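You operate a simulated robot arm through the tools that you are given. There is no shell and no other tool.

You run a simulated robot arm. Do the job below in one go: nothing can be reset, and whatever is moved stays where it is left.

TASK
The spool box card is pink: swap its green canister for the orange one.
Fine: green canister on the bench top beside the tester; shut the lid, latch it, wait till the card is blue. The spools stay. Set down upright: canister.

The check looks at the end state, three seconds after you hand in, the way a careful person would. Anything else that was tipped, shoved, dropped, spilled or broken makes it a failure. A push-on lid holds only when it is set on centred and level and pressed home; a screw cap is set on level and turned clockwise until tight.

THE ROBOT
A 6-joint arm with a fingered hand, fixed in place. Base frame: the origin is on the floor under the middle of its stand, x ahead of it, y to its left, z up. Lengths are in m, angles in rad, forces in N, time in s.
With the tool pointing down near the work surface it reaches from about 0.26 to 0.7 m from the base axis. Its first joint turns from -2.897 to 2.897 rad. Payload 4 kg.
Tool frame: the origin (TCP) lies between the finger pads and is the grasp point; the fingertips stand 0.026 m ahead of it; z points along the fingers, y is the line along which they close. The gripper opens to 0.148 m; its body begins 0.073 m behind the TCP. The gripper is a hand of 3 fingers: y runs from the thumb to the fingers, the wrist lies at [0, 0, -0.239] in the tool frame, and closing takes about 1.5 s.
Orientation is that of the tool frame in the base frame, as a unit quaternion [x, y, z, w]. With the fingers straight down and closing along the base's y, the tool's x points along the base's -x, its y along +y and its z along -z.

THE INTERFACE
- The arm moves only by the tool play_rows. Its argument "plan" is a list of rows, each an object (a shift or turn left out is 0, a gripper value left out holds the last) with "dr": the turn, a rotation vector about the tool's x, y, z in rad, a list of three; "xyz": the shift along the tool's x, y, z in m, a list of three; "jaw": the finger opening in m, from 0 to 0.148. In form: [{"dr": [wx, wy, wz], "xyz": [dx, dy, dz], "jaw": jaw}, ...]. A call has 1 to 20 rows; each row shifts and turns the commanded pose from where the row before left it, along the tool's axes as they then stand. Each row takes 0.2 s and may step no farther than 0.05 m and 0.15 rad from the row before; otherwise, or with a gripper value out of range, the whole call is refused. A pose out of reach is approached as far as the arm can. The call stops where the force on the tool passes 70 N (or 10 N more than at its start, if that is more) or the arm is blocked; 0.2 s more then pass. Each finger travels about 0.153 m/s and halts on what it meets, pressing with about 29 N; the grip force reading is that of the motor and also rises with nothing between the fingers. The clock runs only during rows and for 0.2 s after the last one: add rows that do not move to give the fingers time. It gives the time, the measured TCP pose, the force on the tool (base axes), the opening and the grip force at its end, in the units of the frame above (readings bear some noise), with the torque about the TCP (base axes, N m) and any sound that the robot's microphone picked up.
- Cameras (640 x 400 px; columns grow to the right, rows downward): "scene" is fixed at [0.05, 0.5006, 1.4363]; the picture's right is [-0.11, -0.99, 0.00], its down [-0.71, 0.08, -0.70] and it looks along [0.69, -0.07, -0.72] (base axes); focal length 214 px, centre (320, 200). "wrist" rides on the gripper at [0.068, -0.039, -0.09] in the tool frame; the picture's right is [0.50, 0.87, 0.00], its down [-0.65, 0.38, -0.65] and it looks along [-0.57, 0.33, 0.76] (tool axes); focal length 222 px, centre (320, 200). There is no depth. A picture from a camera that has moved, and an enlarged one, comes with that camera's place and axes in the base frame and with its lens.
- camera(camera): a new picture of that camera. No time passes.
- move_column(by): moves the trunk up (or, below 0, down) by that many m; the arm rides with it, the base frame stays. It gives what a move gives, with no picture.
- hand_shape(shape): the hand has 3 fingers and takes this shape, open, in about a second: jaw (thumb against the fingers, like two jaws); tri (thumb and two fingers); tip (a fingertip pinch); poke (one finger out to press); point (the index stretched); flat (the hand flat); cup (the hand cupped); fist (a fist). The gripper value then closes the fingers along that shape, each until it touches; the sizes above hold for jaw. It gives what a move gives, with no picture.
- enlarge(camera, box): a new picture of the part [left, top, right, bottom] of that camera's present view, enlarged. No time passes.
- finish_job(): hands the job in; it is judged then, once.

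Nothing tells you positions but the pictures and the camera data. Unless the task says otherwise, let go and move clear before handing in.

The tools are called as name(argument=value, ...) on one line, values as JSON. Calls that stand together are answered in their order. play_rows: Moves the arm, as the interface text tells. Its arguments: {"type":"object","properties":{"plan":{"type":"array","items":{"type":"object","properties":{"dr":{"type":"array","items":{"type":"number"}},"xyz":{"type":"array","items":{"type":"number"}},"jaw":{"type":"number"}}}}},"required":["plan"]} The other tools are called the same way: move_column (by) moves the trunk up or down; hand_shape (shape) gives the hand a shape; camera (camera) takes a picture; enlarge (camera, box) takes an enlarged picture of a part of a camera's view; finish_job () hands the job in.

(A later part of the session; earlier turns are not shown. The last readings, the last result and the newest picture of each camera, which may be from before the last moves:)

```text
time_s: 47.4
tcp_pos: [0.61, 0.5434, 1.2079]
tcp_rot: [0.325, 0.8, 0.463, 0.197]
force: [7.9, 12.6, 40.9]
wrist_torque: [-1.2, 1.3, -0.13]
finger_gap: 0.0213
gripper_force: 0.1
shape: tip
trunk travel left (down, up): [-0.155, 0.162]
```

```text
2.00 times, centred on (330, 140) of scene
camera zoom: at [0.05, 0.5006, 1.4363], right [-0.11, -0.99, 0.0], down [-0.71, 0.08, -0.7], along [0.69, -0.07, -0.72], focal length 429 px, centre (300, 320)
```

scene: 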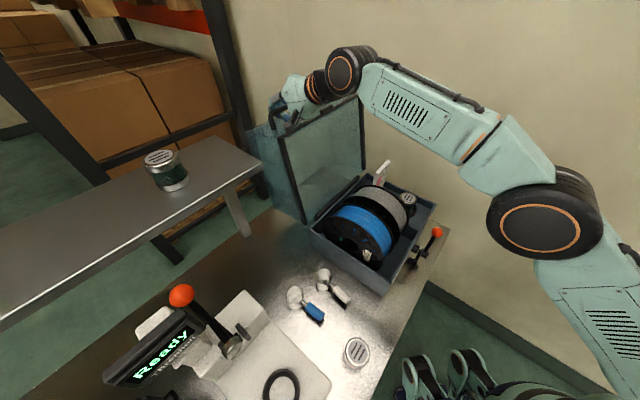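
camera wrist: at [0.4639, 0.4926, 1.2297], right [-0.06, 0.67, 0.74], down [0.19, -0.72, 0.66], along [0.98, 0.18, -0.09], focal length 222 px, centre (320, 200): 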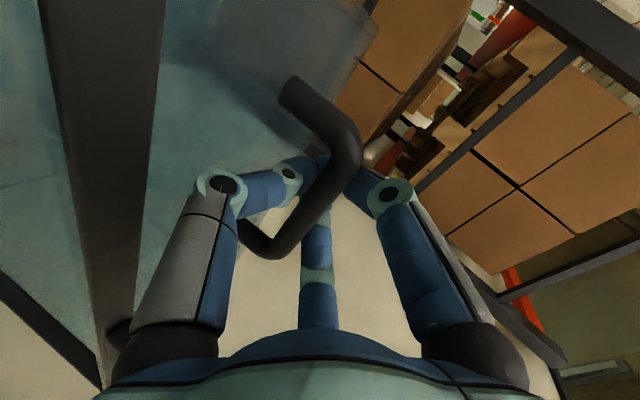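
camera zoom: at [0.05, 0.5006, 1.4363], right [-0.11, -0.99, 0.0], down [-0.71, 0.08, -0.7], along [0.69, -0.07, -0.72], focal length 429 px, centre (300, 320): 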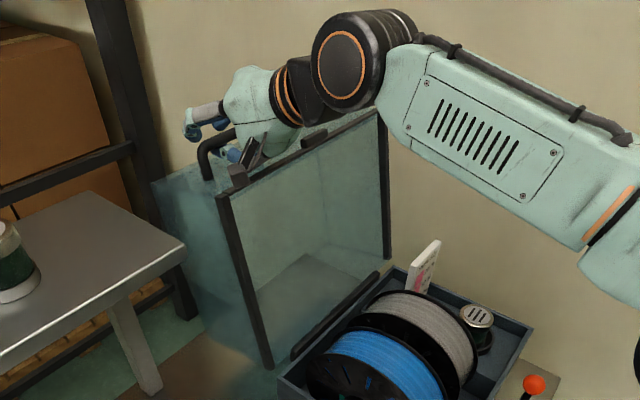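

The camera bracket and thumb are pressing on the lid, so I'll withdraw outward and slightly upward in small steps.

play_rows(plan=[{"xyz": [0, 0.003, -0.012]}, {"xyz": [0, 0.002, -0.012]}])

enlarge(camera="wrist", box=[200, 50, 440, 260])

enlarge(camera="scene", box=[230, 40, 430, 240])

```text
time_s: 48.0
tcp_pos: [0.598, 0.5318, 1.2162]
tcp_rot: [0.326, 0.804, 0.458, 0.195]
force: [2.3, 6.9, 15.2]
wrist_torque: [-0.31, 0.47, -0.17]
finger_gap: 0.0256
gripper_force: 0.1
shape: tip
trunk travel left (down, up): [-0.155, 0.162]
```

```text
1.90 times, centred on (320, 155) of wrist
camera zoom: at [0.4816, 0.5094, 1.2273], right [-0.06, 0.67, 0.74], down [0.2, -0.72, 0.67], along [0.98, 0.18, -0.09], focal length 423 px, centre (320, 286)
```

zoom: 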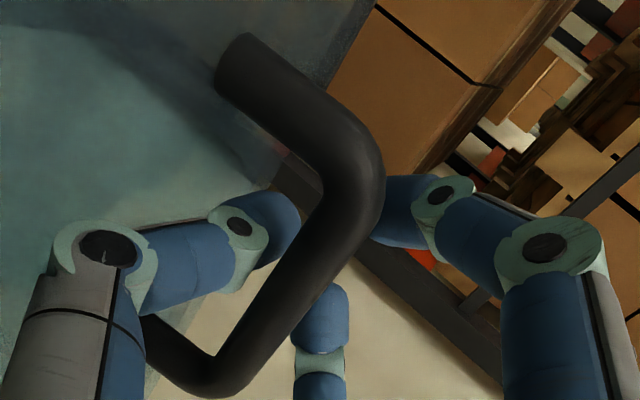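

```text
2.00 times, centred on (330, 140) of scene
camera zoom: at [0.05, 0.5006, 1.4363], right [-0.11, -0.99, 0.0], down [-0.71, 0.08, -0.7], along [0.69, -0.07, -0.72], focal length 429 px, centre (300, 320)
```

zoom: 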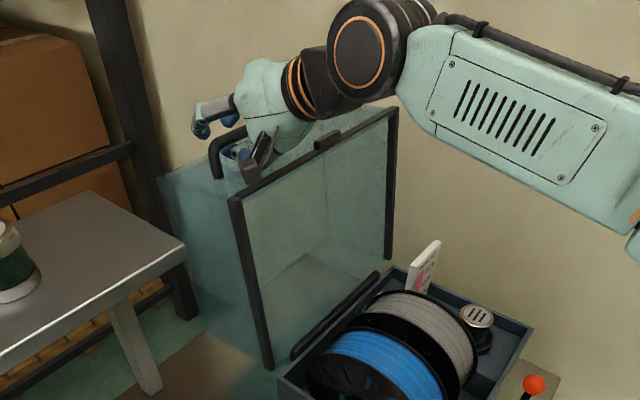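

play_rows(plan=[{"jaw": 0.04}, {"xyz": [0, 0.003, -0.012]}, {"xyz": [0, 0.003, -0.012]}])

enlarge(camera="wrist", box=[200, 50, 440, 260])

enlarge(camera="scene", box=[230, 40, 430, 240])

```text
time_s: 48.8
tcp_pos: [0.5867, 0.5189, 1.2336]
tcp_rot: [0.327, 0.803, 0.458, 0.194]
force: [0.1, -0.5, 0.3]
wrist_torque: [-0.04, -0.01, 0.0]
finger_gap: 0.0397
gripper_force: 0.1
shape: tip
trunk travel left (down, up): [-0.155, 0.162]
```

```text
1.90 times, centred on (320, 155) of wrist
camera zoom: at [0.4697, 0.4967, 1.2446], right [-0.06, 0.67, 0.74], down [0.2, -0.72, 0.67], along [0.98, 0.18, -0.09], focal length 423 px, centre (320, 286)
```

zoom: 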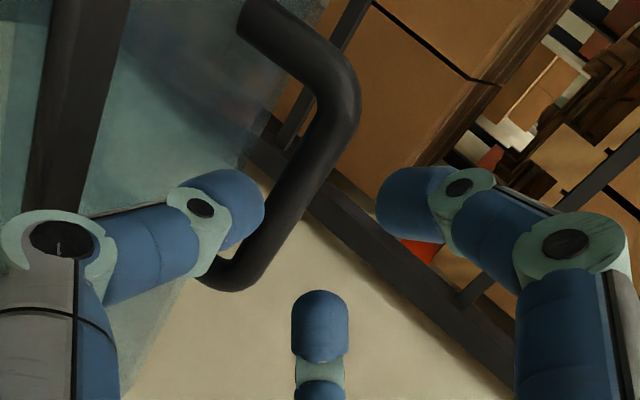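

```text
2.00 times, centred on (330, 140) of scene
camera zoom: at [0.05, 0.5006, 1.4363], right [-0.11, -0.99, 0.0], down [-0.71, 0.08, -0.7], along [0.69, -0.07, -0.72], focal length 429 px, centre (300, 320)
```

zoom: 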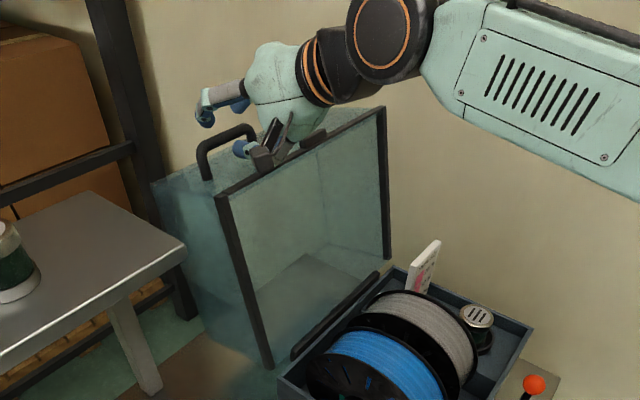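

The hand is free with zero force and the lid rests at its open stop. I'll withdraw completely.

play_rows(plan=[{"xyz": [0, 0.006, -0.03]}, {"xyz": [0, 0.006, -0.04]}, {"xyz": [0, 0.006, -0.04]}, {"xyz": [0, 0, -0.04], "dr": [0.13, 0, 0]}, {"xyz": [0, 0, -0.04], "dr": [0.13, 0, 0]}])

camera(camera="scene")

camera(camera="wrist")

```text
time_s: 50.0
tcp_pos: [0.477, 0.4114, 1.3518]
tcp_rot: [0.349, 0.856, 0.351, 0.151]
force: [0.1, -0.1, -0.4]
wrist_torque: [-0.02, 0.03, -0.03]
finger_gap: 0.0398
gripper_force: 0.0
shape: tip
trunk travel left (down, up): [-0.155, 0.162]
```

```text
taken
```

scene: 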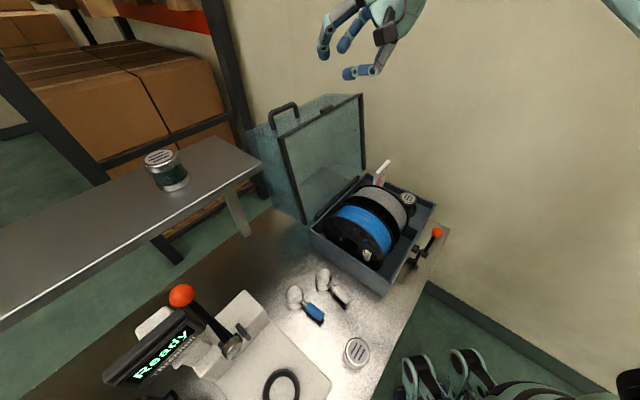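

```text
taken
camera wrist: at [0.3643, 0.3944, 1.387], right [0.07, 0.79, 0.6], down [0.32, -0.59, 0.74], along [0.94, 0.14, -0.3], focal length 222 px, centre (320, 200)
```

wrist: 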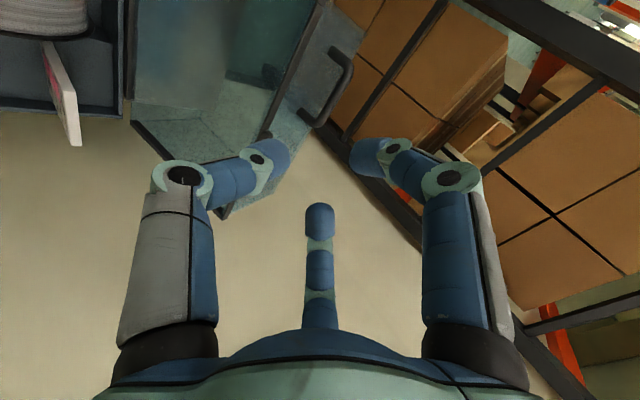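

The lid stays open by itself. Next I'll bring the hand above the box, pointing straight down, to look at the canister and its surroundings.

play_rows(plan=[{"xyz": [-0.0257, -0.0377, -0.0095]}, {"xyz": [-0.0257, -0.0377, -0.0095]}, {"xyz": [-0.0257, -0.0377, -0.0095]}, {"xyz": [-0.0257, -0.0377, -0.0095]}, {"xyz": [-0.0257, -0.0377, -0.0095]}, {"dr": [0.1303, 0, 0]}, {"dr": [0.1303, 0, 0]}, {"dr": [0.1303, 0, 0]}, {"dr": [0.1303, 0, 0]}, {"dr": [0.1303, 0, 0]}, {"dr": [0.1303, 0, 0]}])

camera(camera="wrist")

enlarge(camera="scene", box=[300, 150, 460, 300])

```text
time_s: 52.4
tcp_pos: [0.4501, 0.2022, 1.2476]
tcp_rot: [0.381, 0.925, -0.001, 0.008]
force: [0.1, 0.4, 0.3]
wrist_torque: [0.03, 0.02, -0.05]
finger_gap: 0.0397
gripper_force: 0.1
shape: tip
out of reach, approached as far as the arm can: row 11
trunk travel left (down, up): [-0.155, 0.162]
```

```text
taken
camera wrist: at [0.3741, 0.2216, 1.3375], right [0.25, 0.97, 0.0], down [0.72, -0.19, 0.67], along [0.64, -0.17, -0.75], focal length 222 px, centre (320, 200)
```

wrist: 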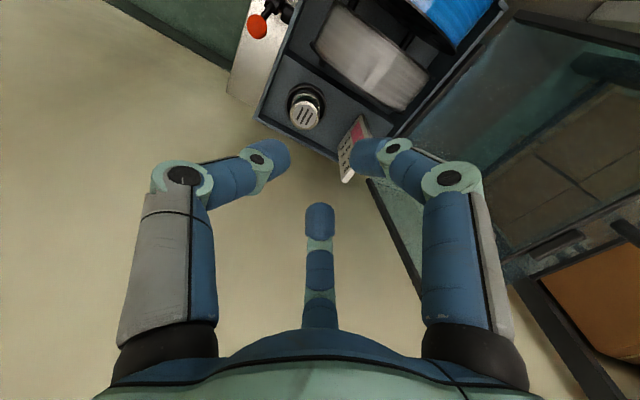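

```text
2.67 times, centred on (380, 225) of scene
camera zoom: at [0.05, 0.5006, 1.4363], right [-0.11, -0.99, 0.0], down [-0.71, 0.08, -0.7], along [0.69, -0.07, -0.72], focal length 572 px, centre (160, 133)
```

zoom: 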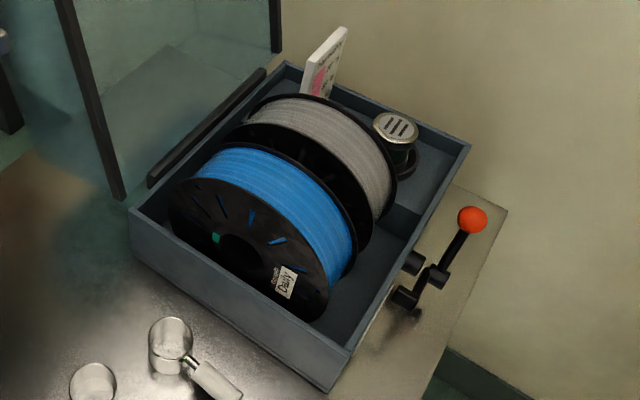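

enlarge(camera="wrist", box=[240, 30, 420, 190])

enlarge(camera="scene", box=[365, 165, 445, 225])

```text
2.50 times, centred on (330, 110) of wrist
camera zoom: at [0.3741, 0.2216, 1.3375], right [0.25, 0.97, 0.0], down [0.72, -0.19, 0.67], along [0.64, -0.17, -0.75], focal length 555 px, centre (295, 425)
```

zoom: 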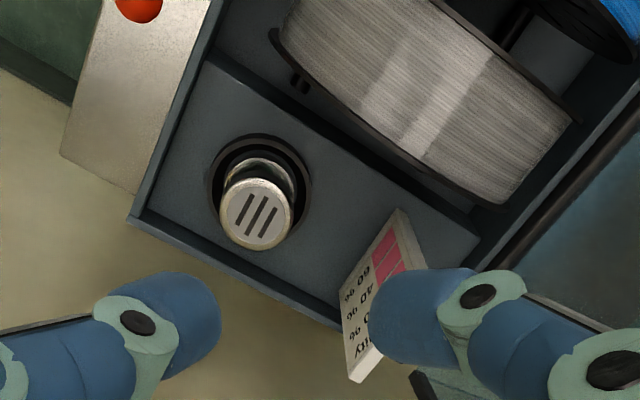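

```text
6.67 times, centred on (405, 195) of scene
camera zoom: at [0.05, 0.5006, 1.4363], right [-0.11, -0.99, 0.0], down [-0.71, 0.08, -0.7], along [0.69, -0.07, -0.72], focal length 1430 px, centre (-247, 233)
```

zoom: 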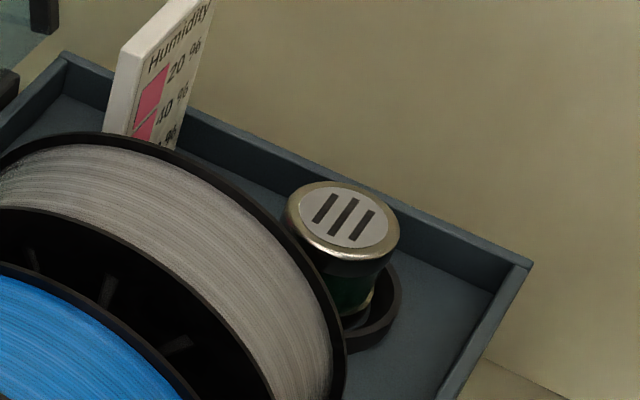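

The canister stands in a ring socket at about (0.518, 0.155), top at z ≈ 0.922. Around it are the spool flange (about 0.08 m to the left), the card (about 0.1 m behind) and low walls. I'll go above it and yaw so the thumb points to the right wall and the camera stays over the front wall.

play_rows(plan=[{"xyz": [-0.0207, 0.0039, 0.037]}, {"xyz": [-0.0207, 0.0039, 0.037]}, {"xyz": [-0.0207, 0.0039, 0.037]}, {"xyz": [-0.0207, 0.0039, 0.037], "jaw": 0.08}, {"dr": [0, 0, -0.131]}, {"dr": [0, 0, -0.131]}, {"dr": [0, 0, -0.131]}, {"dr": [0, 0, -0.131]}, {"dr": [0, 0, -0.131]}, {"dr": [0, 0, -0.131]}, {"dr": [0, 0, -0.131]}, {"dr": [0, 0, -0.131]}, {"dr": [0, 0, -0.131]}, {"dr": [0, 0, -0.131]}, {"dr": [0, 0, -0.131]}, {"dr": [0, 0, -0.131]}])

camera(camera="wrist")

camera(camera="scene")

```text
time_s: 55.8
tcp_pos: [0.5236, 0.1523, 1.1026]
tcp_rot: [-0.387, 0.922, -0.006, 0.005]
force: [-0.6, -0.4, 0.2]
wrist_torque: [0.01, -0.03, -0.03]
finger_gap: 0.0795
gripper_force: 0.0
shape: tip
trunk travel left (down, up): [-0.155, 0.162]
```

```text
taken
camera wrist: at [0.5024, 0.0772, 1.1928], right [-0.97, 0.25, -0.01], down [0.18, 0.74, 0.65], along [0.17, 0.63, -0.76], focal length 222 px, centre (320, 200)
```

wrist: 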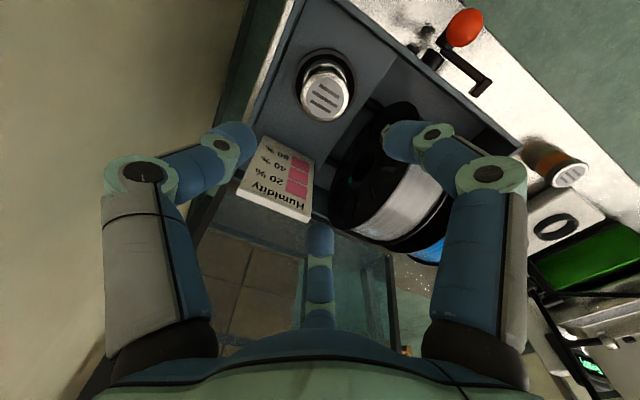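

```text
taken
```

scene: 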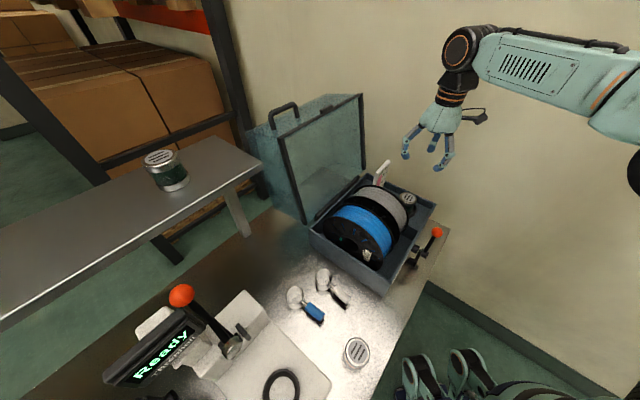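

enlarge(camera="wrist", box=[270, 40, 390, 140])

enlarge(camera="wrist", box=[230, 120, 330, 230])

```text
4.00 times, centred on (330, 90) of wrist
camera zoom: at [0.5024, 0.0772, 1.1928], right [-0.97, 0.25, -0.01], down [0.18, 0.74, 0.65], along [0.17, 0.63, -0.76], focal length 888 px, centre (280, 640)
```

zoom: 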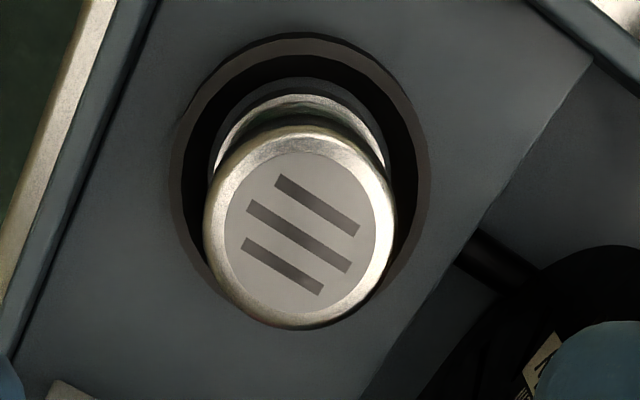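

```text
3.64 times, centred on (280, 175) of wrist
camera zoom: at [0.5024, 0.0772, 1.1928], right [-0.97, 0.25, -0.01], down [0.18, 0.74, 0.65], along [0.17, 0.63, -0.76], focal length 808 px, centre (466, 291)
```

zoom: 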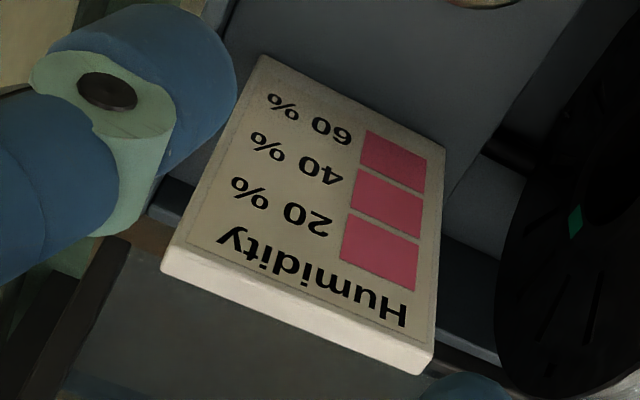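

The axis is within about 6 mm. I'll apply a small correction, level the tool and descend partway.

play_rows(plan=[{"dr": [-0.0149, 0.0045, 0]}, {"xyz": [0.0037, 0.0014, 0.04]}, {"xyz": [0, 0, 0.04]}, {"xyz": [0, 0, 0.02]}, {}])

camera(camera="wrist")

enlarge(camera="wrist", box=[260, 80, 400, 200])

enlarge(camera="scene", box=[350, 120, 470, 240])

```text
time_s: 57.0
tcp_pos: [0.5193, 0.1494, 1.0022]
tcp_rot: [-0.386, 0.923, 0.0, -0.001]
force: [-0.2, -0.8, -0.1]
wrist_torque: [0.01, 0.0, -0.02]
finger_gap: 0.0798
gripper_force: 0.1
shape: tip
trunk travel left (down, up): [-0.155, 0.162]
```

```text
taken
camera wrist: at [0.4996, 0.0745, 1.0926], right [-0.97, 0.25, 0.0], down [0.19, 0.73, 0.65], along [0.16, 0.63, -0.76], focal length 222 px, centre (320, 200)
```

wrist: 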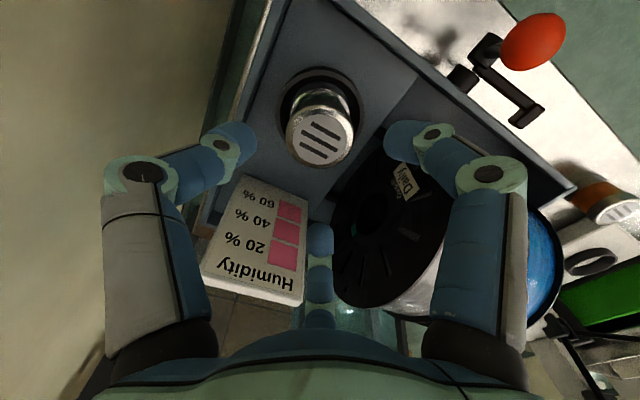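

```text
3.33 times, centred on (330, 140) of wrist
camera zoom: at [0.4996, 0.0745, 1.0926], right [-0.97, 0.25, 0.0], down [0.19, 0.73, 0.65], along [0.16, 0.63, -0.76], focal length 740 px, centre (287, 400)
```

zoom: 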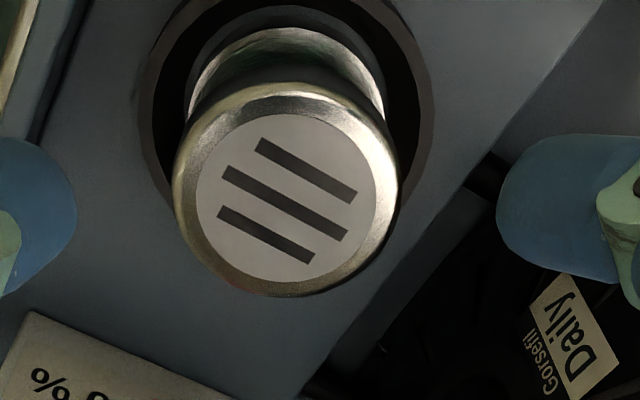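

```text
3.33 times, centred on (410, 180) of scene
camera zoom: at [0.05, 0.5006, 1.4363], right [-0.11, -0.99, 0.0], down [-0.71, 0.08, -0.7], along [0.69, -0.07, -0.72], focal length 715 px, centre (20, 267)
```

zoom: 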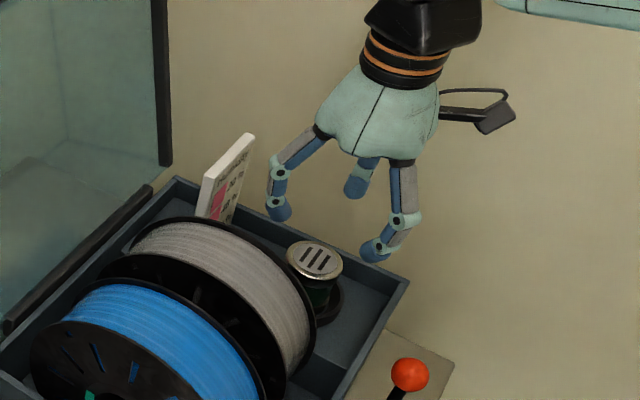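

The canister top is centred on the hand's axis to about 1 mm. Descending to grasp height.

play_rows(plan=[{"xyz": [0, 0, 0.03]}, {"xyz": [0, 0, 0.03]}, {"xyz": [0, 0, 0.02]}, {"xyz": [0, 0, 0.015]}, {}])

camera(camera="wrist")

enlarge(camera="scene", box=[350, 140, 470, 240])

```text
time_s: 58.2
tcp_pos: [0.5181, 0.1522, 0.9059]
tcp_rot: [-0.386, 0.923, 0.0, -0.001]
force: [-0.1, 0.3, 4.0]
wrist_torque: [-0.05, -0.08, -0.02]
finger_gap: 0.08
gripper_force: 0.0
shape: tip
trunk travel left (down, up): [-0.155, 0.162]
```

```text
taken
camera wrist: at [0.4989, 0.0758, 0.9969], right [-0.97, 0.25, 0.0], down [0.19, 0.73, 0.65], along [0.16, 0.63, -0.76], focal length 222 px, centre (320, 200)
```

wrist: 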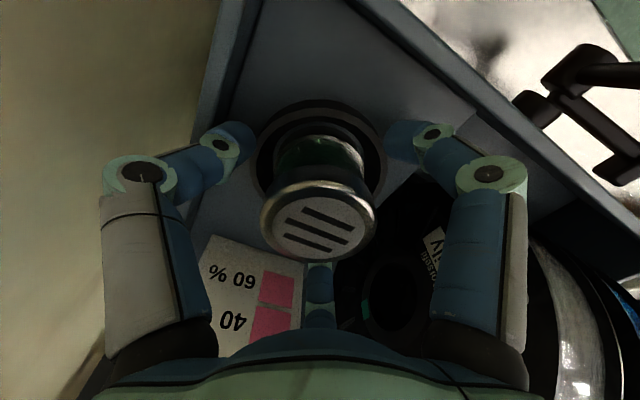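

```text
4.00 times, centred on (410, 190) of scene
camera zoom: at [0.05, 0.5006, 1.4363], right [-0.11, -0.99, 0.0], down [-0.71, 0.08, -0.7], along [0.69, -0.07, -0.72], focal length 858 px, centre (-40, 240)
```

zoom: 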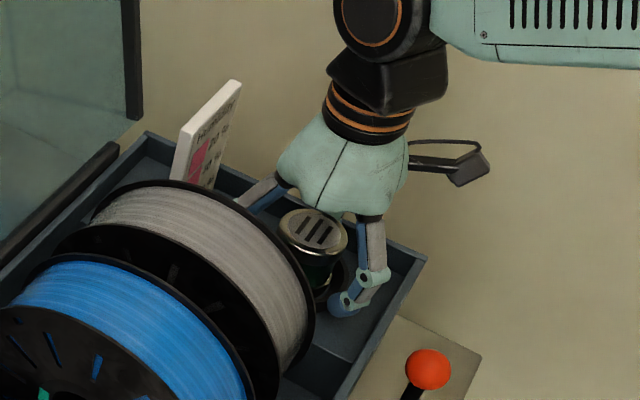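

There's a slight 4 N touch at the bottom of the descent. I'll raise a few millimetres and close on the canister.

play_rows(plan=[{"xyz": [0, 0, -0.005]}, {"jaw": 0.06}, {"jaw": 0.045}, {"jaw": 0.045}, {"jaw": 0.04}, {"jaw": 0.04}])

camera(camera="wrist")

```text
time_s: 59.6
tcp_pos: [0.5183, 0.1517, 0.912]
tcp_rot: [-0.385, 0.923, 0.001, -0.001]
force: [0.0, 0.0, 0.3]
wrist_torque: [0.04, 0.01, 0.01]
finger_gap: 0.0485
gripper_force: 29.3
shape: tip
trunk travel left (down, up): [-0.155, 0.162]
```

```text
taken
camera wrist: at [0.499, 0.0758, 1.0021], right [-0.97, 0.25, 0.0], down [0.19, 0.73, 0.65], along [0.16, 0.63, -0.76], focal length 222 px, centre (320, 200)
```

wrist: 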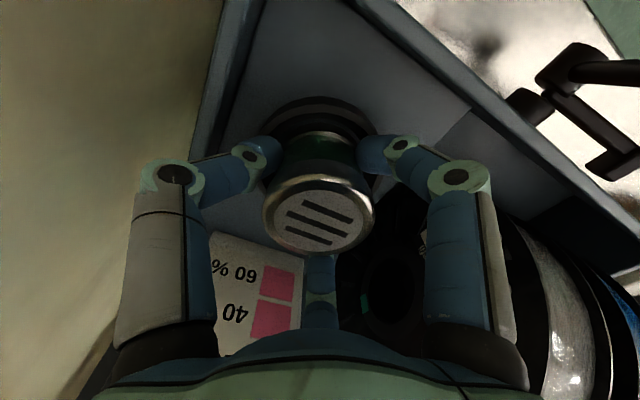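

The canister is gripped on its body beneath the top cap. Lifting it straight up.

play_rows(plan=[{"xyz": [0, 0, -0.01]}, {"xyz": [0, 0, -0.02]}, {"xyz": [0, 0, -0.03]}, {"xyz": [0, 0, -0.04]}, {"xyz": [0, 0, -0.04]}])

camera(camera="wrist")

enlarge(camera="scene", box=[330, 80, 490, 240])

```text
time_s: 60.8
tcp_pos: [0.5196, 0.1489, 1.0538]
tcp_rot: [-0.386, 0.922, 0.001, -0.001]
force: [0.2, -0.1, -1.1]
wrist_torque: [0.01, 0.0, -0.01]
finger_gap: 0.0481
gripper_force: 29.4
shape: tip
trunk travel left (down, up): [-0.155, 0.162]
```

```text
taken
camera wrist: at [0.5, 0.0738, 1.1432], right [-0.97, 0.25, 0.0], down [0.19, 0.73, 0.65], along [0.16, 0.63, -0.76], focal length 222 px, centre (320, 200)
```

wrist: 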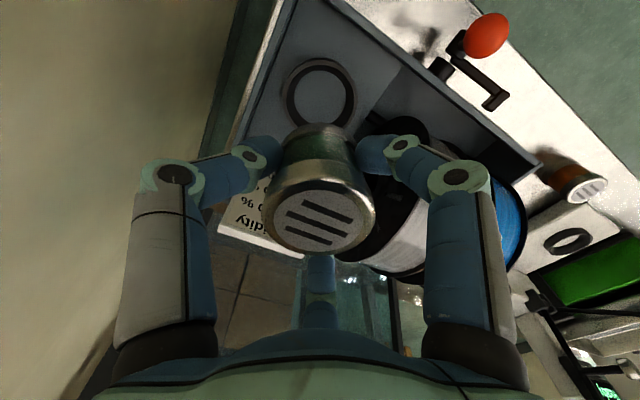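

```text
2.50 times, centred on (410, 160) of scene
camera zoom: at [0.05, 0.5006, 1.4363], right [-0.11, -0.99, 0.0], down [-0.71, 0.08, -0.7], along [0.69, -0.07, -0.72], focal length 536 px, centre (95, 300)
```

zoom: 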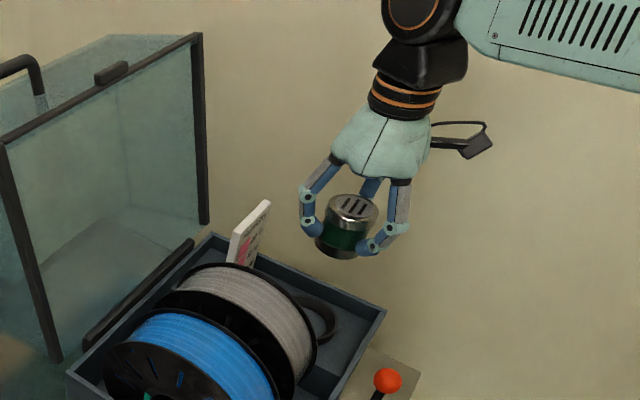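

The green canister is out and upright in the grip. I'll note the empty socket's position, then raise it and carry it toward the tester.

enlarge(camera="wrist", box=[260, 40, 380, 140])

play_rows(plan=[{"xyz": [0, 0, -0.04]}, {"xyz": [0, 0, -0.04]}, {"xyz": [0, 0, -0.03]}])

```text
4.00 times, centred on (320, 90) of wrist
camera zoom: at [0.5, 0.0738, 1.1432], right [-0.97, 0.25, 0.0], down [0.19, 0.73, 0.65], along [0.16, 0.63, -0.76], focal length 888 px, centre (320, 640)
```

zoom: 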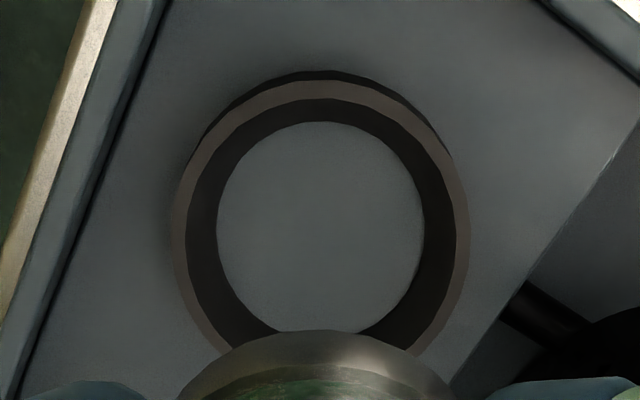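

```text
time_s: 61.6
tcp_pos: [0.5198, 0.1502, 1.1648]
tcp_rot: [-0.386, 0.923, 0.0, -0.002]
force: [0.1, 0.0, -0.9]
wrist_torque: [-0.01, 0.0, 0.01]
finger_gap: 0.0483
gripper_force: 28.4
shape: tip
trunk travel left (down, up): [-0.155, 0.162]
```

The socket ring is funnel-shaped and centred about where the canister stood, (0.519, 0.150). Now I'll carry the green canister, at a safe height, to the free spot beside the tester near (0.168, 0.490).

play_rows(plan=[{"xyz": [0.0006, 0.03, 0]}, {"xyz": [0.0006, 0.0445, 0]}, {"xyz": [0.0006, 0.0445, 0]}, {"xyz": [0.0006, 0.0445, 0]}, {"xyz": [0.0006, 0.0445, 0]}, {"xyz": [0.0006, 0.0445, 0]}, {"xyz": [0.0006, 0.0445, 0]}, {"xyz": [0.0006, 0.0445, 0]}, {"xyz": [0.0006, 0.0445, 0]}, {"xyz": [0.0006, 0.0445, 0]}, {"xyz": [0, 0.0445, 0]}, {"xyz": [0, 0.0141, 0], "dr": [0, 0, 0.07]}, {"dr": [0, 0, 0.07]}, {}])

camera(camera="wrist")

camera(camera="scene")

```text
time_s: 63.9
tcp_pos: [0.2857, 0.3973, 1.15]
tcp_rot: [-0.3, 0.954, -0.015, -0.005]
force: [-0.5, -0.3, -1.4]
wrist_torque: [-0.01, -0.02, 0.0]
finger_gap: 0.0476
gripper_force: 28.5
shape: tip
trunk travel left (down, up): [-0.155, 0.162]
stopped in row 11: the arm was blocked; the commanded pose is now the measured one
```

```text
taken
camera wrist: at [0.2537, 0.329, 1.242], right [-0.91, 0.42, -0.01], down [0.32, 0.71, 0.63], along [0.27, 0.57, -0.78], focal length 222 px, centre (320, 200)
```

wrist: 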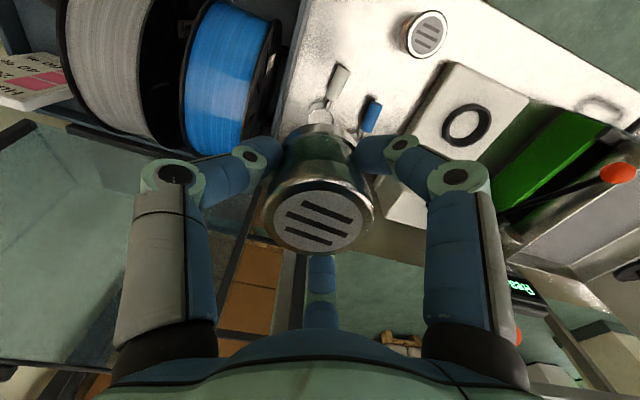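

```text
taken
```

scene: 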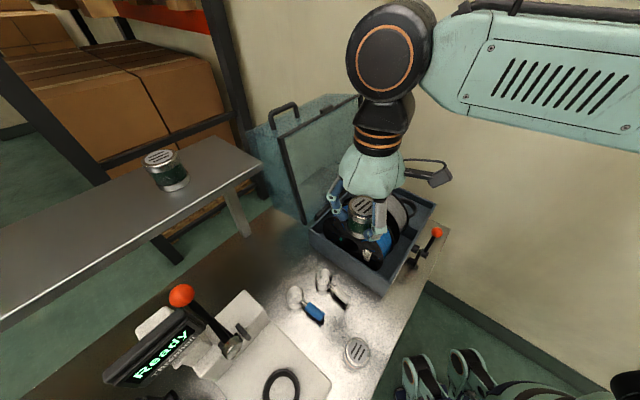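

The arm stopped: only the base joint lags (about 11°) with no force at the hand, so some part of the lowered arm is probably obstructed at this trunk height. At full trunk height it had rotated further left without trouble. I'll level the hand and raise the trunk again before continuing.

play_rows(plan=[{"xyz": [0, -0.03, 0], "dr": [-0.0256, -0.0186, 0]}, {}])

move_column(by=0.12)

camera(camera="scene")

camera(camera="wrist")

```text
time_s: 64.5
tcp_pos: [0.2972, 0.3805, 1.1465]
tcp_rot: [-0.308, 0.951, -0.002, -0.004]
force: [0.4, -0.9, -0.4]
wrist_torque: [-0.01, -0.02, 0.0]
finger_gap: 0.0479
gripper_force: 28.9
shape: tip
trunk travel left (down, up): [-0.155, 0.162]
```

```text
time_s: 66.0
tcp_pos: [0.2974, 0.3784, 1.2678]
tcp_rot: [-0.307, 0.952, -0.001, -0.004]
force: [0.3, 0.6, -1.4]
wrist_torque: [-0.02, 0.01, 0.02]
finger_gap: 0.0479
gripper_force: 29.1
shape: tip
trunk travel left (down, up): [-0.275, 0.042]
```

```text
taken
```

scene: 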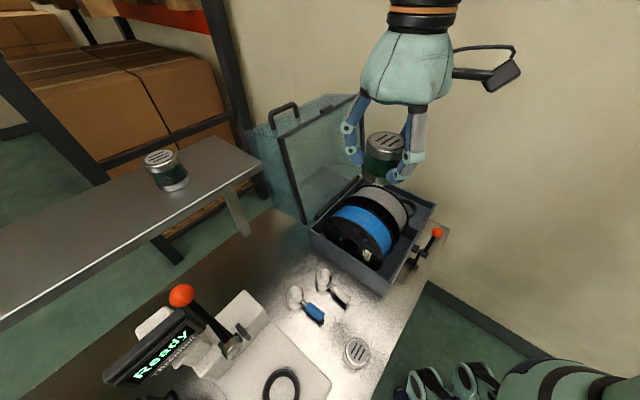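

```text
taken
camera wrist: at [0.2662, 0.3085, 1.3578], right [-0.91, 0.41, 0.0], down [0.31, 0.69, 0.65], along [0.26, 0.59, -0.76], focal length 222 px, centre (320, 200)
```

wrist: 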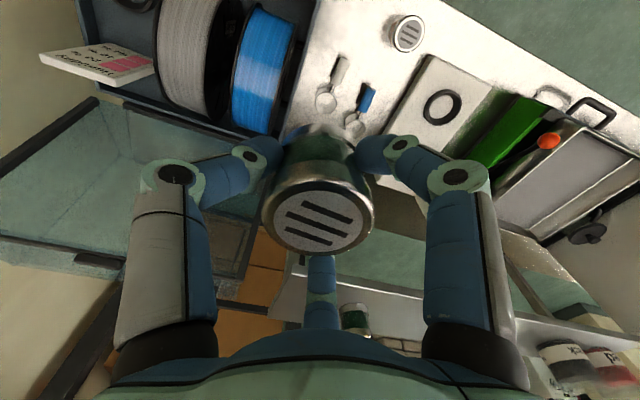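

play_rows(plan=[{"xyz": [0.008, 0.0332, 0]}, {"xyz": [0.008, 0.0332, 0.01]}, {"xyz": [0.008, 0.0332, 0.02]}, {"xyz": [0.008, 0.0332, 0.02]}, {"xyz": [0.008, 0.0332, 0.02]}])

camera(camera="wrist")

camera(camera="scene")

```text
time_s: 66.9
tcp_pos: [0.2916, 0.4061, 1.224]
tcp_rot: [-0.224, 0.974, -0.011, -0.006]
force: [-0.2, 0.1, -0.7]
wrist_torque: [-0.03, -0.05, -0.01]
finger_gap: 0.0478
gripper_force: 29.2
shape: tip
trunk travel left (down, up): [-0.275, 0.042]
stopped in row 4: the arm was blocked; the commanded pose is now the measured one
```

```text
taken
camera wrist: at [0.2471, 0.343, 1.317], right [-0.83, 0.56, -0.01], down [0.43, 0.64, 0.64], along [0.36, 0.52, -0.77], focal length 222 px, centre (320, 200)
```

wrist: 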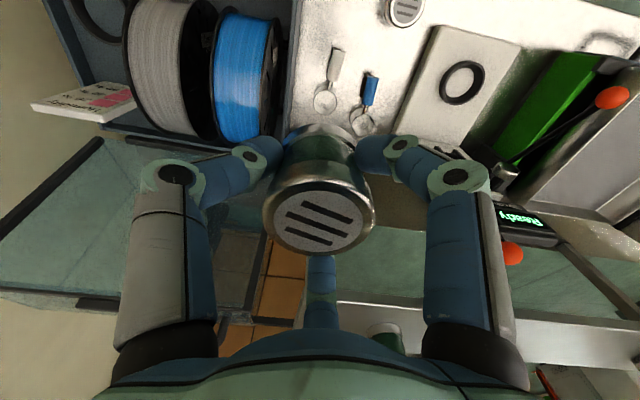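

```text
taken
```

scene: 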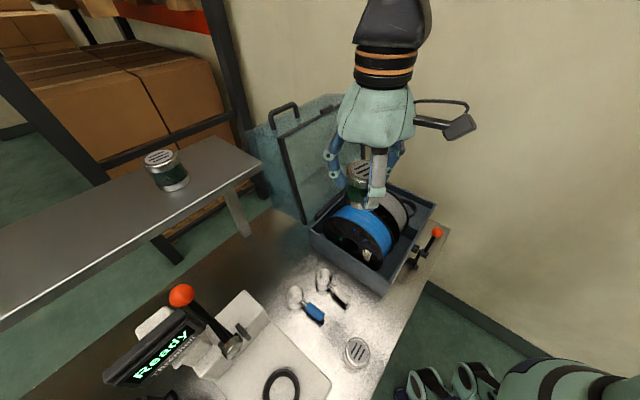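

The base joint stopped at exactly the same bearing (54°) at both trunk heights. Earlier I passed 59° with the arm retracted, so I'll pull the hand in toward the base, swing left from there, and find where the limit lies.

play_rows(plan=[{"dr": [-0.0188, -0.0166, 0]}, {"xyz": [0.0374, -0.0202, 0]}, {"xyz": [0.0374, -0.0202, 0]}, {"xyz": [0.0374, -0.0202, 0]}, {"xyz": [0.0374, -0.0202, 0]}, {"xyz": [0.0247, 0.0308, 0]}, {"xyz": [0.0247, 0.0308, 0]}, {"xyz": [0.0247, 0.0308, 0]}])

camera(camera="scene")

camera(camera="wrist")

```text
time_s: 68.6
tcp_pos: [0.1615, 0.2727, 1.2146]
tcp_rot: [-0.114, 0.993, -0.015, -0.008]
force: [-0.6, 0.5, -1.2]
wrist_torque: [-0.02, 0.01, -0.02]
finger_gap: 0.048
gripper_force: 28.5
shape: tip
trunk travel left (down, up): [-0.275, 0.042]
stopped in row 8: the arm was blocked; the commanded pose is now the measured one
```

```text
taken
```

scene: 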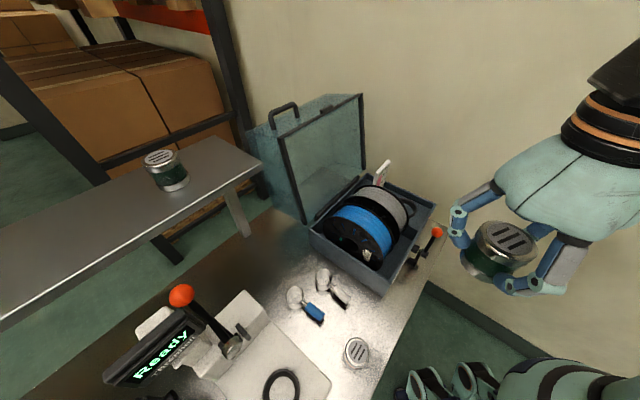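

```text
taken
camera wrist: at [0.1059, 0.2221, 1.3084], right [-0.68, 0.73, -0.01], down [0.56, 0.54, 0.63], along [0.47, 0.42, -0.78], focal length 222 px, centre (320, 200)
```

wrist: 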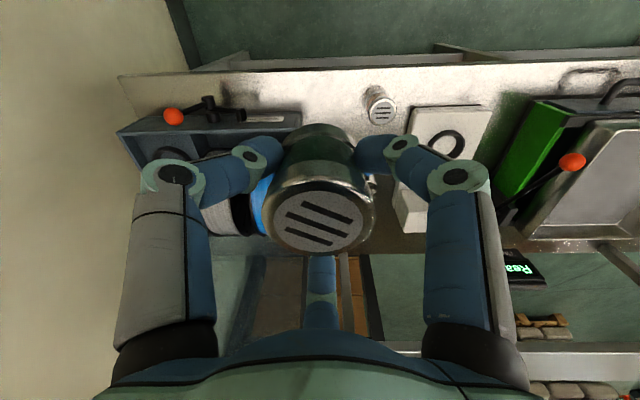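

The arm's base is again obstructed (bearing 59° here). IK accepted the poses, so it is a physical block near the arm's base rather than a reach limit. I'll yaw the wrist camera around to look at the arm's own base and the space to its left.

play_rows(plan=[{"xyz": [-0.03, -0.02, -0.03]}, {"dr": [0, 0, -0.14]}, {"dr": [0, 0, -0.14]}, {"dr": [0, 0, -0.14]}, {"dr": [0, 0, -0.14]}, {"dr": [0, 0, -0.14]}, {"dr": [0, 0, -0.14]}, {"dr": [0, 0, -0.14]}, {"dr": [0, 0, -0.14]}, {"dr": [0, 0, -0.14]}, {"dr": [0, 0, -0.14]}, {"dr": [0, 0, -0.14]}, {"dr": [0, 0, -0.14]}])

camera(camera="wrist")

camera(camera="scene")

```text
time_s: 71.4
tcp_pos: [0.193, 0.2653, 1.2472]
tcp_rot: [0.82, -0.572, 0.005, 0.014]
force: [-0.3, 0.7, -2.0]
wrist_torque: [0.01, 0.01, -0.02]
finger_gap: 0.048
gripper_force: 28.9
shape: tip
trunk travel left (down, up): [-0.275, 0.042]
```

```text
taken
camera wrist: at [0.2538, 0.2176, 1.3377], right [-0.64, -0.77, 0.03], down [-0.58, 0.5, 0.64], along [-0.51, 0.4, -0.76], focal length 222 px, centre (320, 200)
```

wrist: 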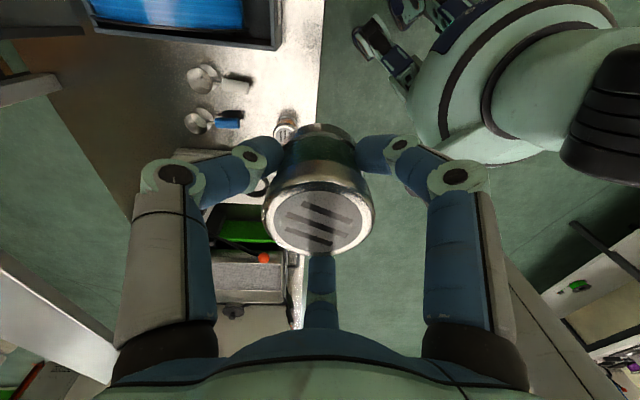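

```text
taken
```

scene: 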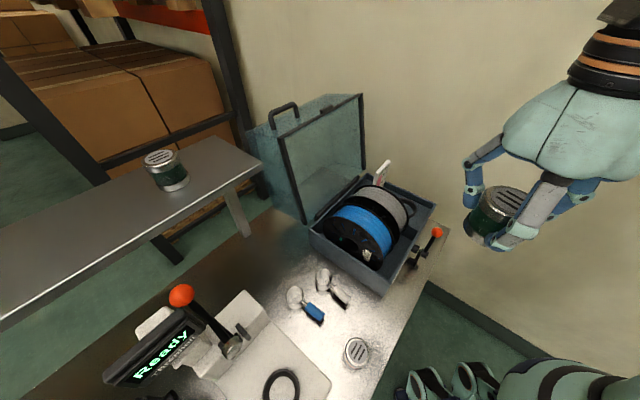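

enlarge(camera="wrist", box=[320, 0, 640, 200])

enlarge(camera="scene", box=[380, 280, 640, 400])

```text
2.00 times, centred on (480, 100) of wrist
camera zoom: at [0.2538, 0.2176, 1.3377], right [-0.64, -0.77, 0.03], down [-0.58, 0.5, 0.64], along [-0.51, 0.4, -0.76], focal length 444 px, centre (0, 400)
```

zoom: 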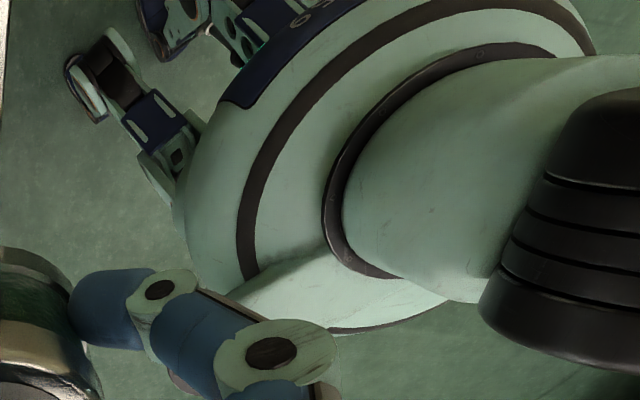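

```text
2.46 times, centred on (510, 340) of scene
camera zoom: at [0.05, 0.5006, 1.4363], right [-0.11, -0.99, 0.0], down [-0.71, 0.08, -0.7], along [0.69, -0.07, -0.72], focal length 528 px, centre (-148, -145)
```

zoom: 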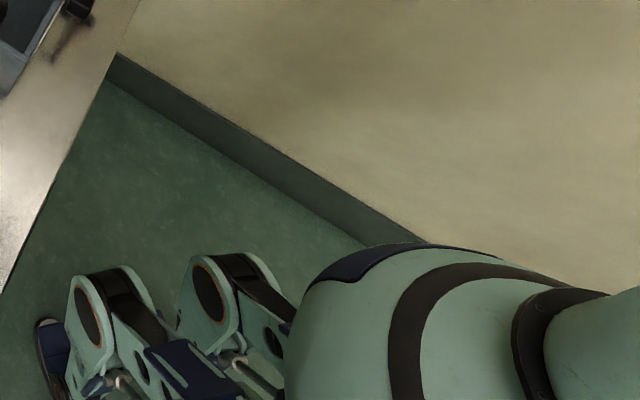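

The robot is humanoid, and the arm's neck and upper arm go backward from the shoulder. I'll yaw the camera further to see what the base of the arm is running into.

play_rows(plan=[{"dr": [0, 0, -0.14]}, {"dr": [0, 0, -0.14]}, {"dr": [0, 0, -0.14]}, {"dr": [0, 0, -0.14]}, {"dr": [0, 0, -0.14]}, {"dr": [0, 0, -0.14]}, {"dr": [0, 0, -0.14]}, {"dr": [0, 0, -0.14]}])

camera(camera="wrist")

```text
time_s: 72.8
tcp_pos: [0.1776, 0.2608, 1.2354]
tcp_rot: [0.95, -0.311, 0.001, 0.029]
force: [0.4, 0.1, -1.3]
wrist_torque: [0.0, -0.03, -0.02]
finger_gap: 0.0479
gripper_force: 29.1
shape: tip
out of reach, approached as far as the arm can: row 4, 5, 6, 7
trunk travel left (down, up): [-0.275, 0.042]
stopped in row 7: the arm was blocked; the commanded pose is now the measured one
```

```text
taken
camera wrist: at [0.2562, 0.2574, 1.3247], right [-0.11, -0.99, 0.06], down [-0.74, 0.12, 0.66], along [-0.66, 0.03, -0.75], focal length 222 px, centre (320, 200)
```

wrist: 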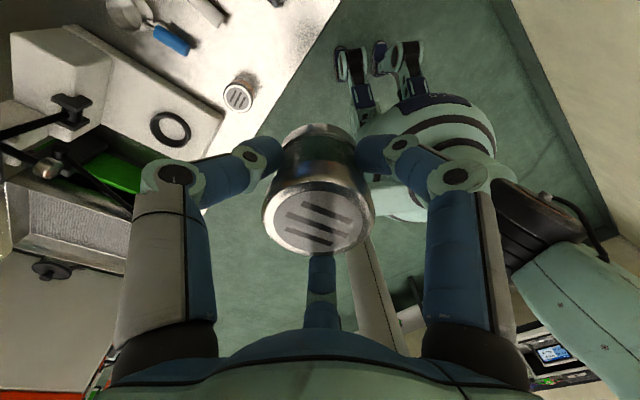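

enlarge(camera="wrist", box=[320, 60, 640, 400])

enlarge(camera="wrist", box=[330, 210, 450, 370])

```text
1.18 times, centred on (480, 230) of wrist
camera zoom: at [0.2562, 0.2574, 1.3247], right [-0.11, -0.99, 0.06], down [-0.74, 0.12, 0.66], along [-0.66, 0.03, -0.75], focal length 261 px, centre (132, 165)
```

zoom: 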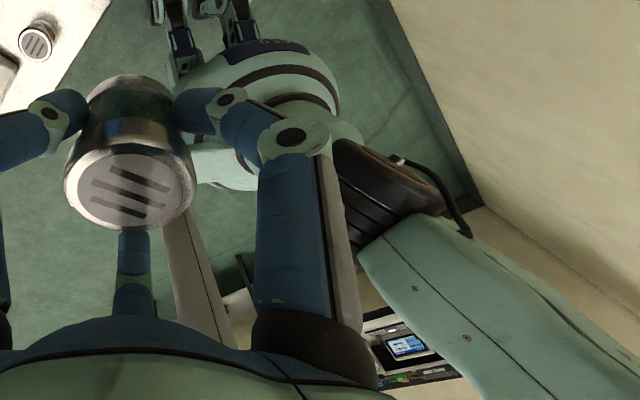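

```text
2.50 times, centred on (390, 290) of wrist
camera zoom: at [0.2562, 0.2574, 1.3247], right [-0.11, -0.99, 0.06], down [-0.74, 0.12, 0.66], along [-0.66, 0.03, -0.75], focal length 555 px, centre (145, -25)
```

zoom: 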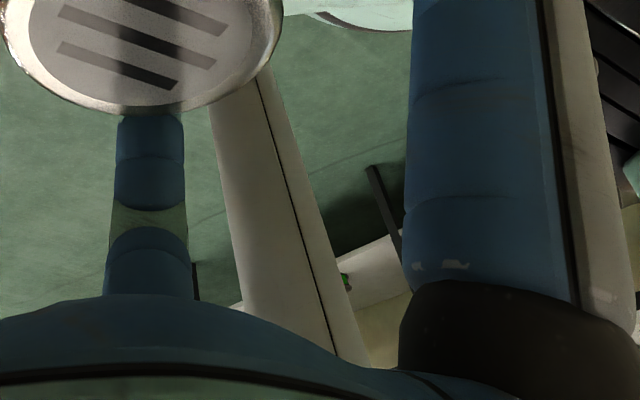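

The block behaves exactly like a stop of the arm's first joint: the wrist cannot go left of e1 ≈ −0.08 with the hand vertical. So I'll set the green canister down temporarily on free bench just left of the box's front corner, which is reachable, and fetch the orange one by leaning the hand. First I turn the hand back and level it.

play_rows(plan=[{"dr": [0, 0, 0.1327]}, {"dr": [0, 0, 0.1327]}, {"dr": [0, 0, 0.1327]}, {"dr": [0, 0, 0.1327]}, {"dr": [0, 0, 0.1327]}, {"dr": [0, 0, 0.1327]}, {"dr": [0, 0, 0.1327]}, {"dr": [0, 0, 0.1327]}, {"dr": [0, 0, 0.1327]}, {"dr": [0, 0, 0.1327]}, {"dr": [0, 0, 0.1327]}, {"dr": [0, 0, 0.1327]}, {"dr": [0, 0, 0.1327]}, {"dr": [0, 0, 0.1327]}, {"dr": [0, 0, 0.1327]}])

camera(camera="wrist")

enlarge(camera="scene", box=[260, 240, 420, 400])

```text
time_s: 76.0
tcp_pos: [0.1775, 0.2621, 1.2345]
tcp_rot: [-0.259, 0.965, -0.027, -0.015]
force: [0.7, -0.4, -1.3]
wrist_torque: [0.0, 0.0, 0.0]
finger_gap: 0.0477
gripper_force: 28.9
shape: tip
trunk travel left (down, up): [-0.275, 0.042]
```

```text
taken
camera wrist: at [0.1391, 0.2002, 1.3298], right [-0.87, 0.5, -0.02], down [0.39, 0.69, 0.61], along [0.32, 0.52, -0.79], focal length 222 px, centre (320, 200)
```

wrist: 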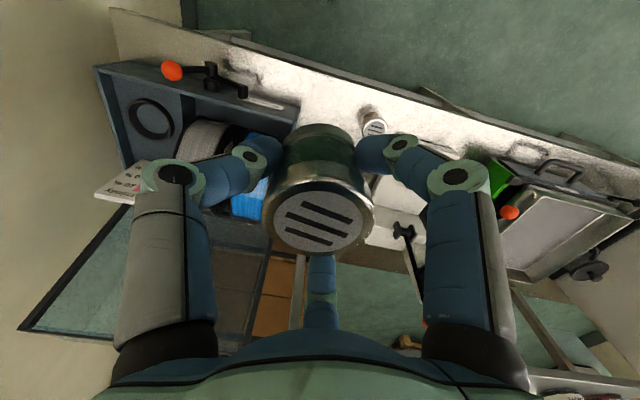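

```text
2.50 times, centred on (340, 320) of scene
camera zoom: at [0.05, 0.5006, 1.4363], right [-0.11, -0.99, 0.0], down [-0.71, 0.08, -0.7], along [0.69, -0.07, -0.72], focal length 536 px, centre (270, -100)
```

zoom: 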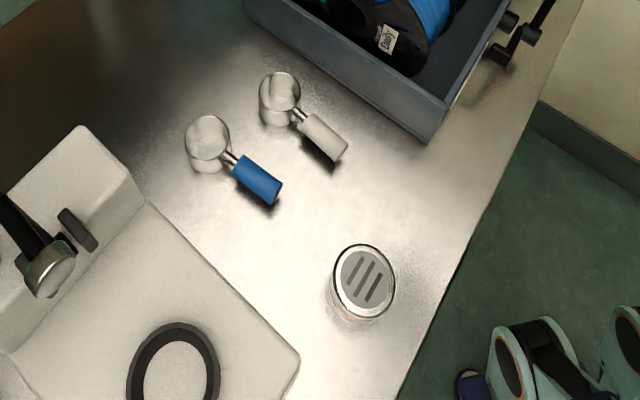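

play_rows(plan=[{"dr": [-0.0444, -0.043, 0]}, {"xyz": [-0.0441, 0.0272, 0.0]}, {}, {"xyz": [0, 0, 0.045]}, {"xyz": [0, 0, 0.045]}, {"xyz": [0, 0, 0.045]}, {"xyz": [0, 0, 0.045]}, {}])

camera(camera="wrist")

camera(camera="scene")

```text
refused: row 2 steps farther than a row can; nothing moved
```

```text
taken
camera wrist: at [0.1391, 0.2002, 1.3298], right [-0.87, 0.5, -0.02], down [0.39, 0.69, 0.61], along [0.32, 0.52, -0.79], focal length 222 px, centre (320, 200)
```

wrist: 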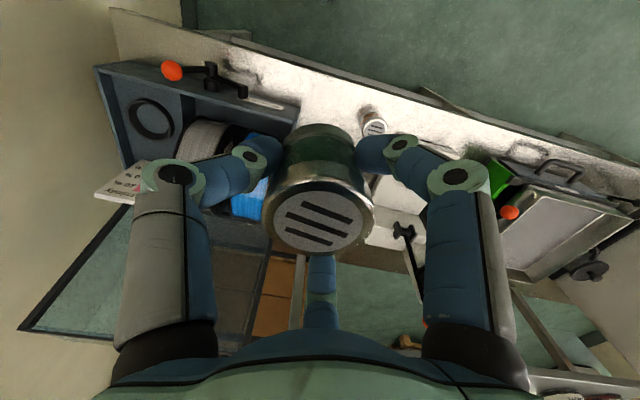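

```text
taken
```

scene: 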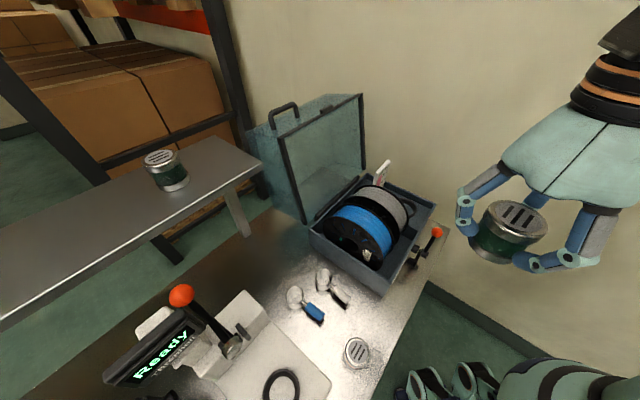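

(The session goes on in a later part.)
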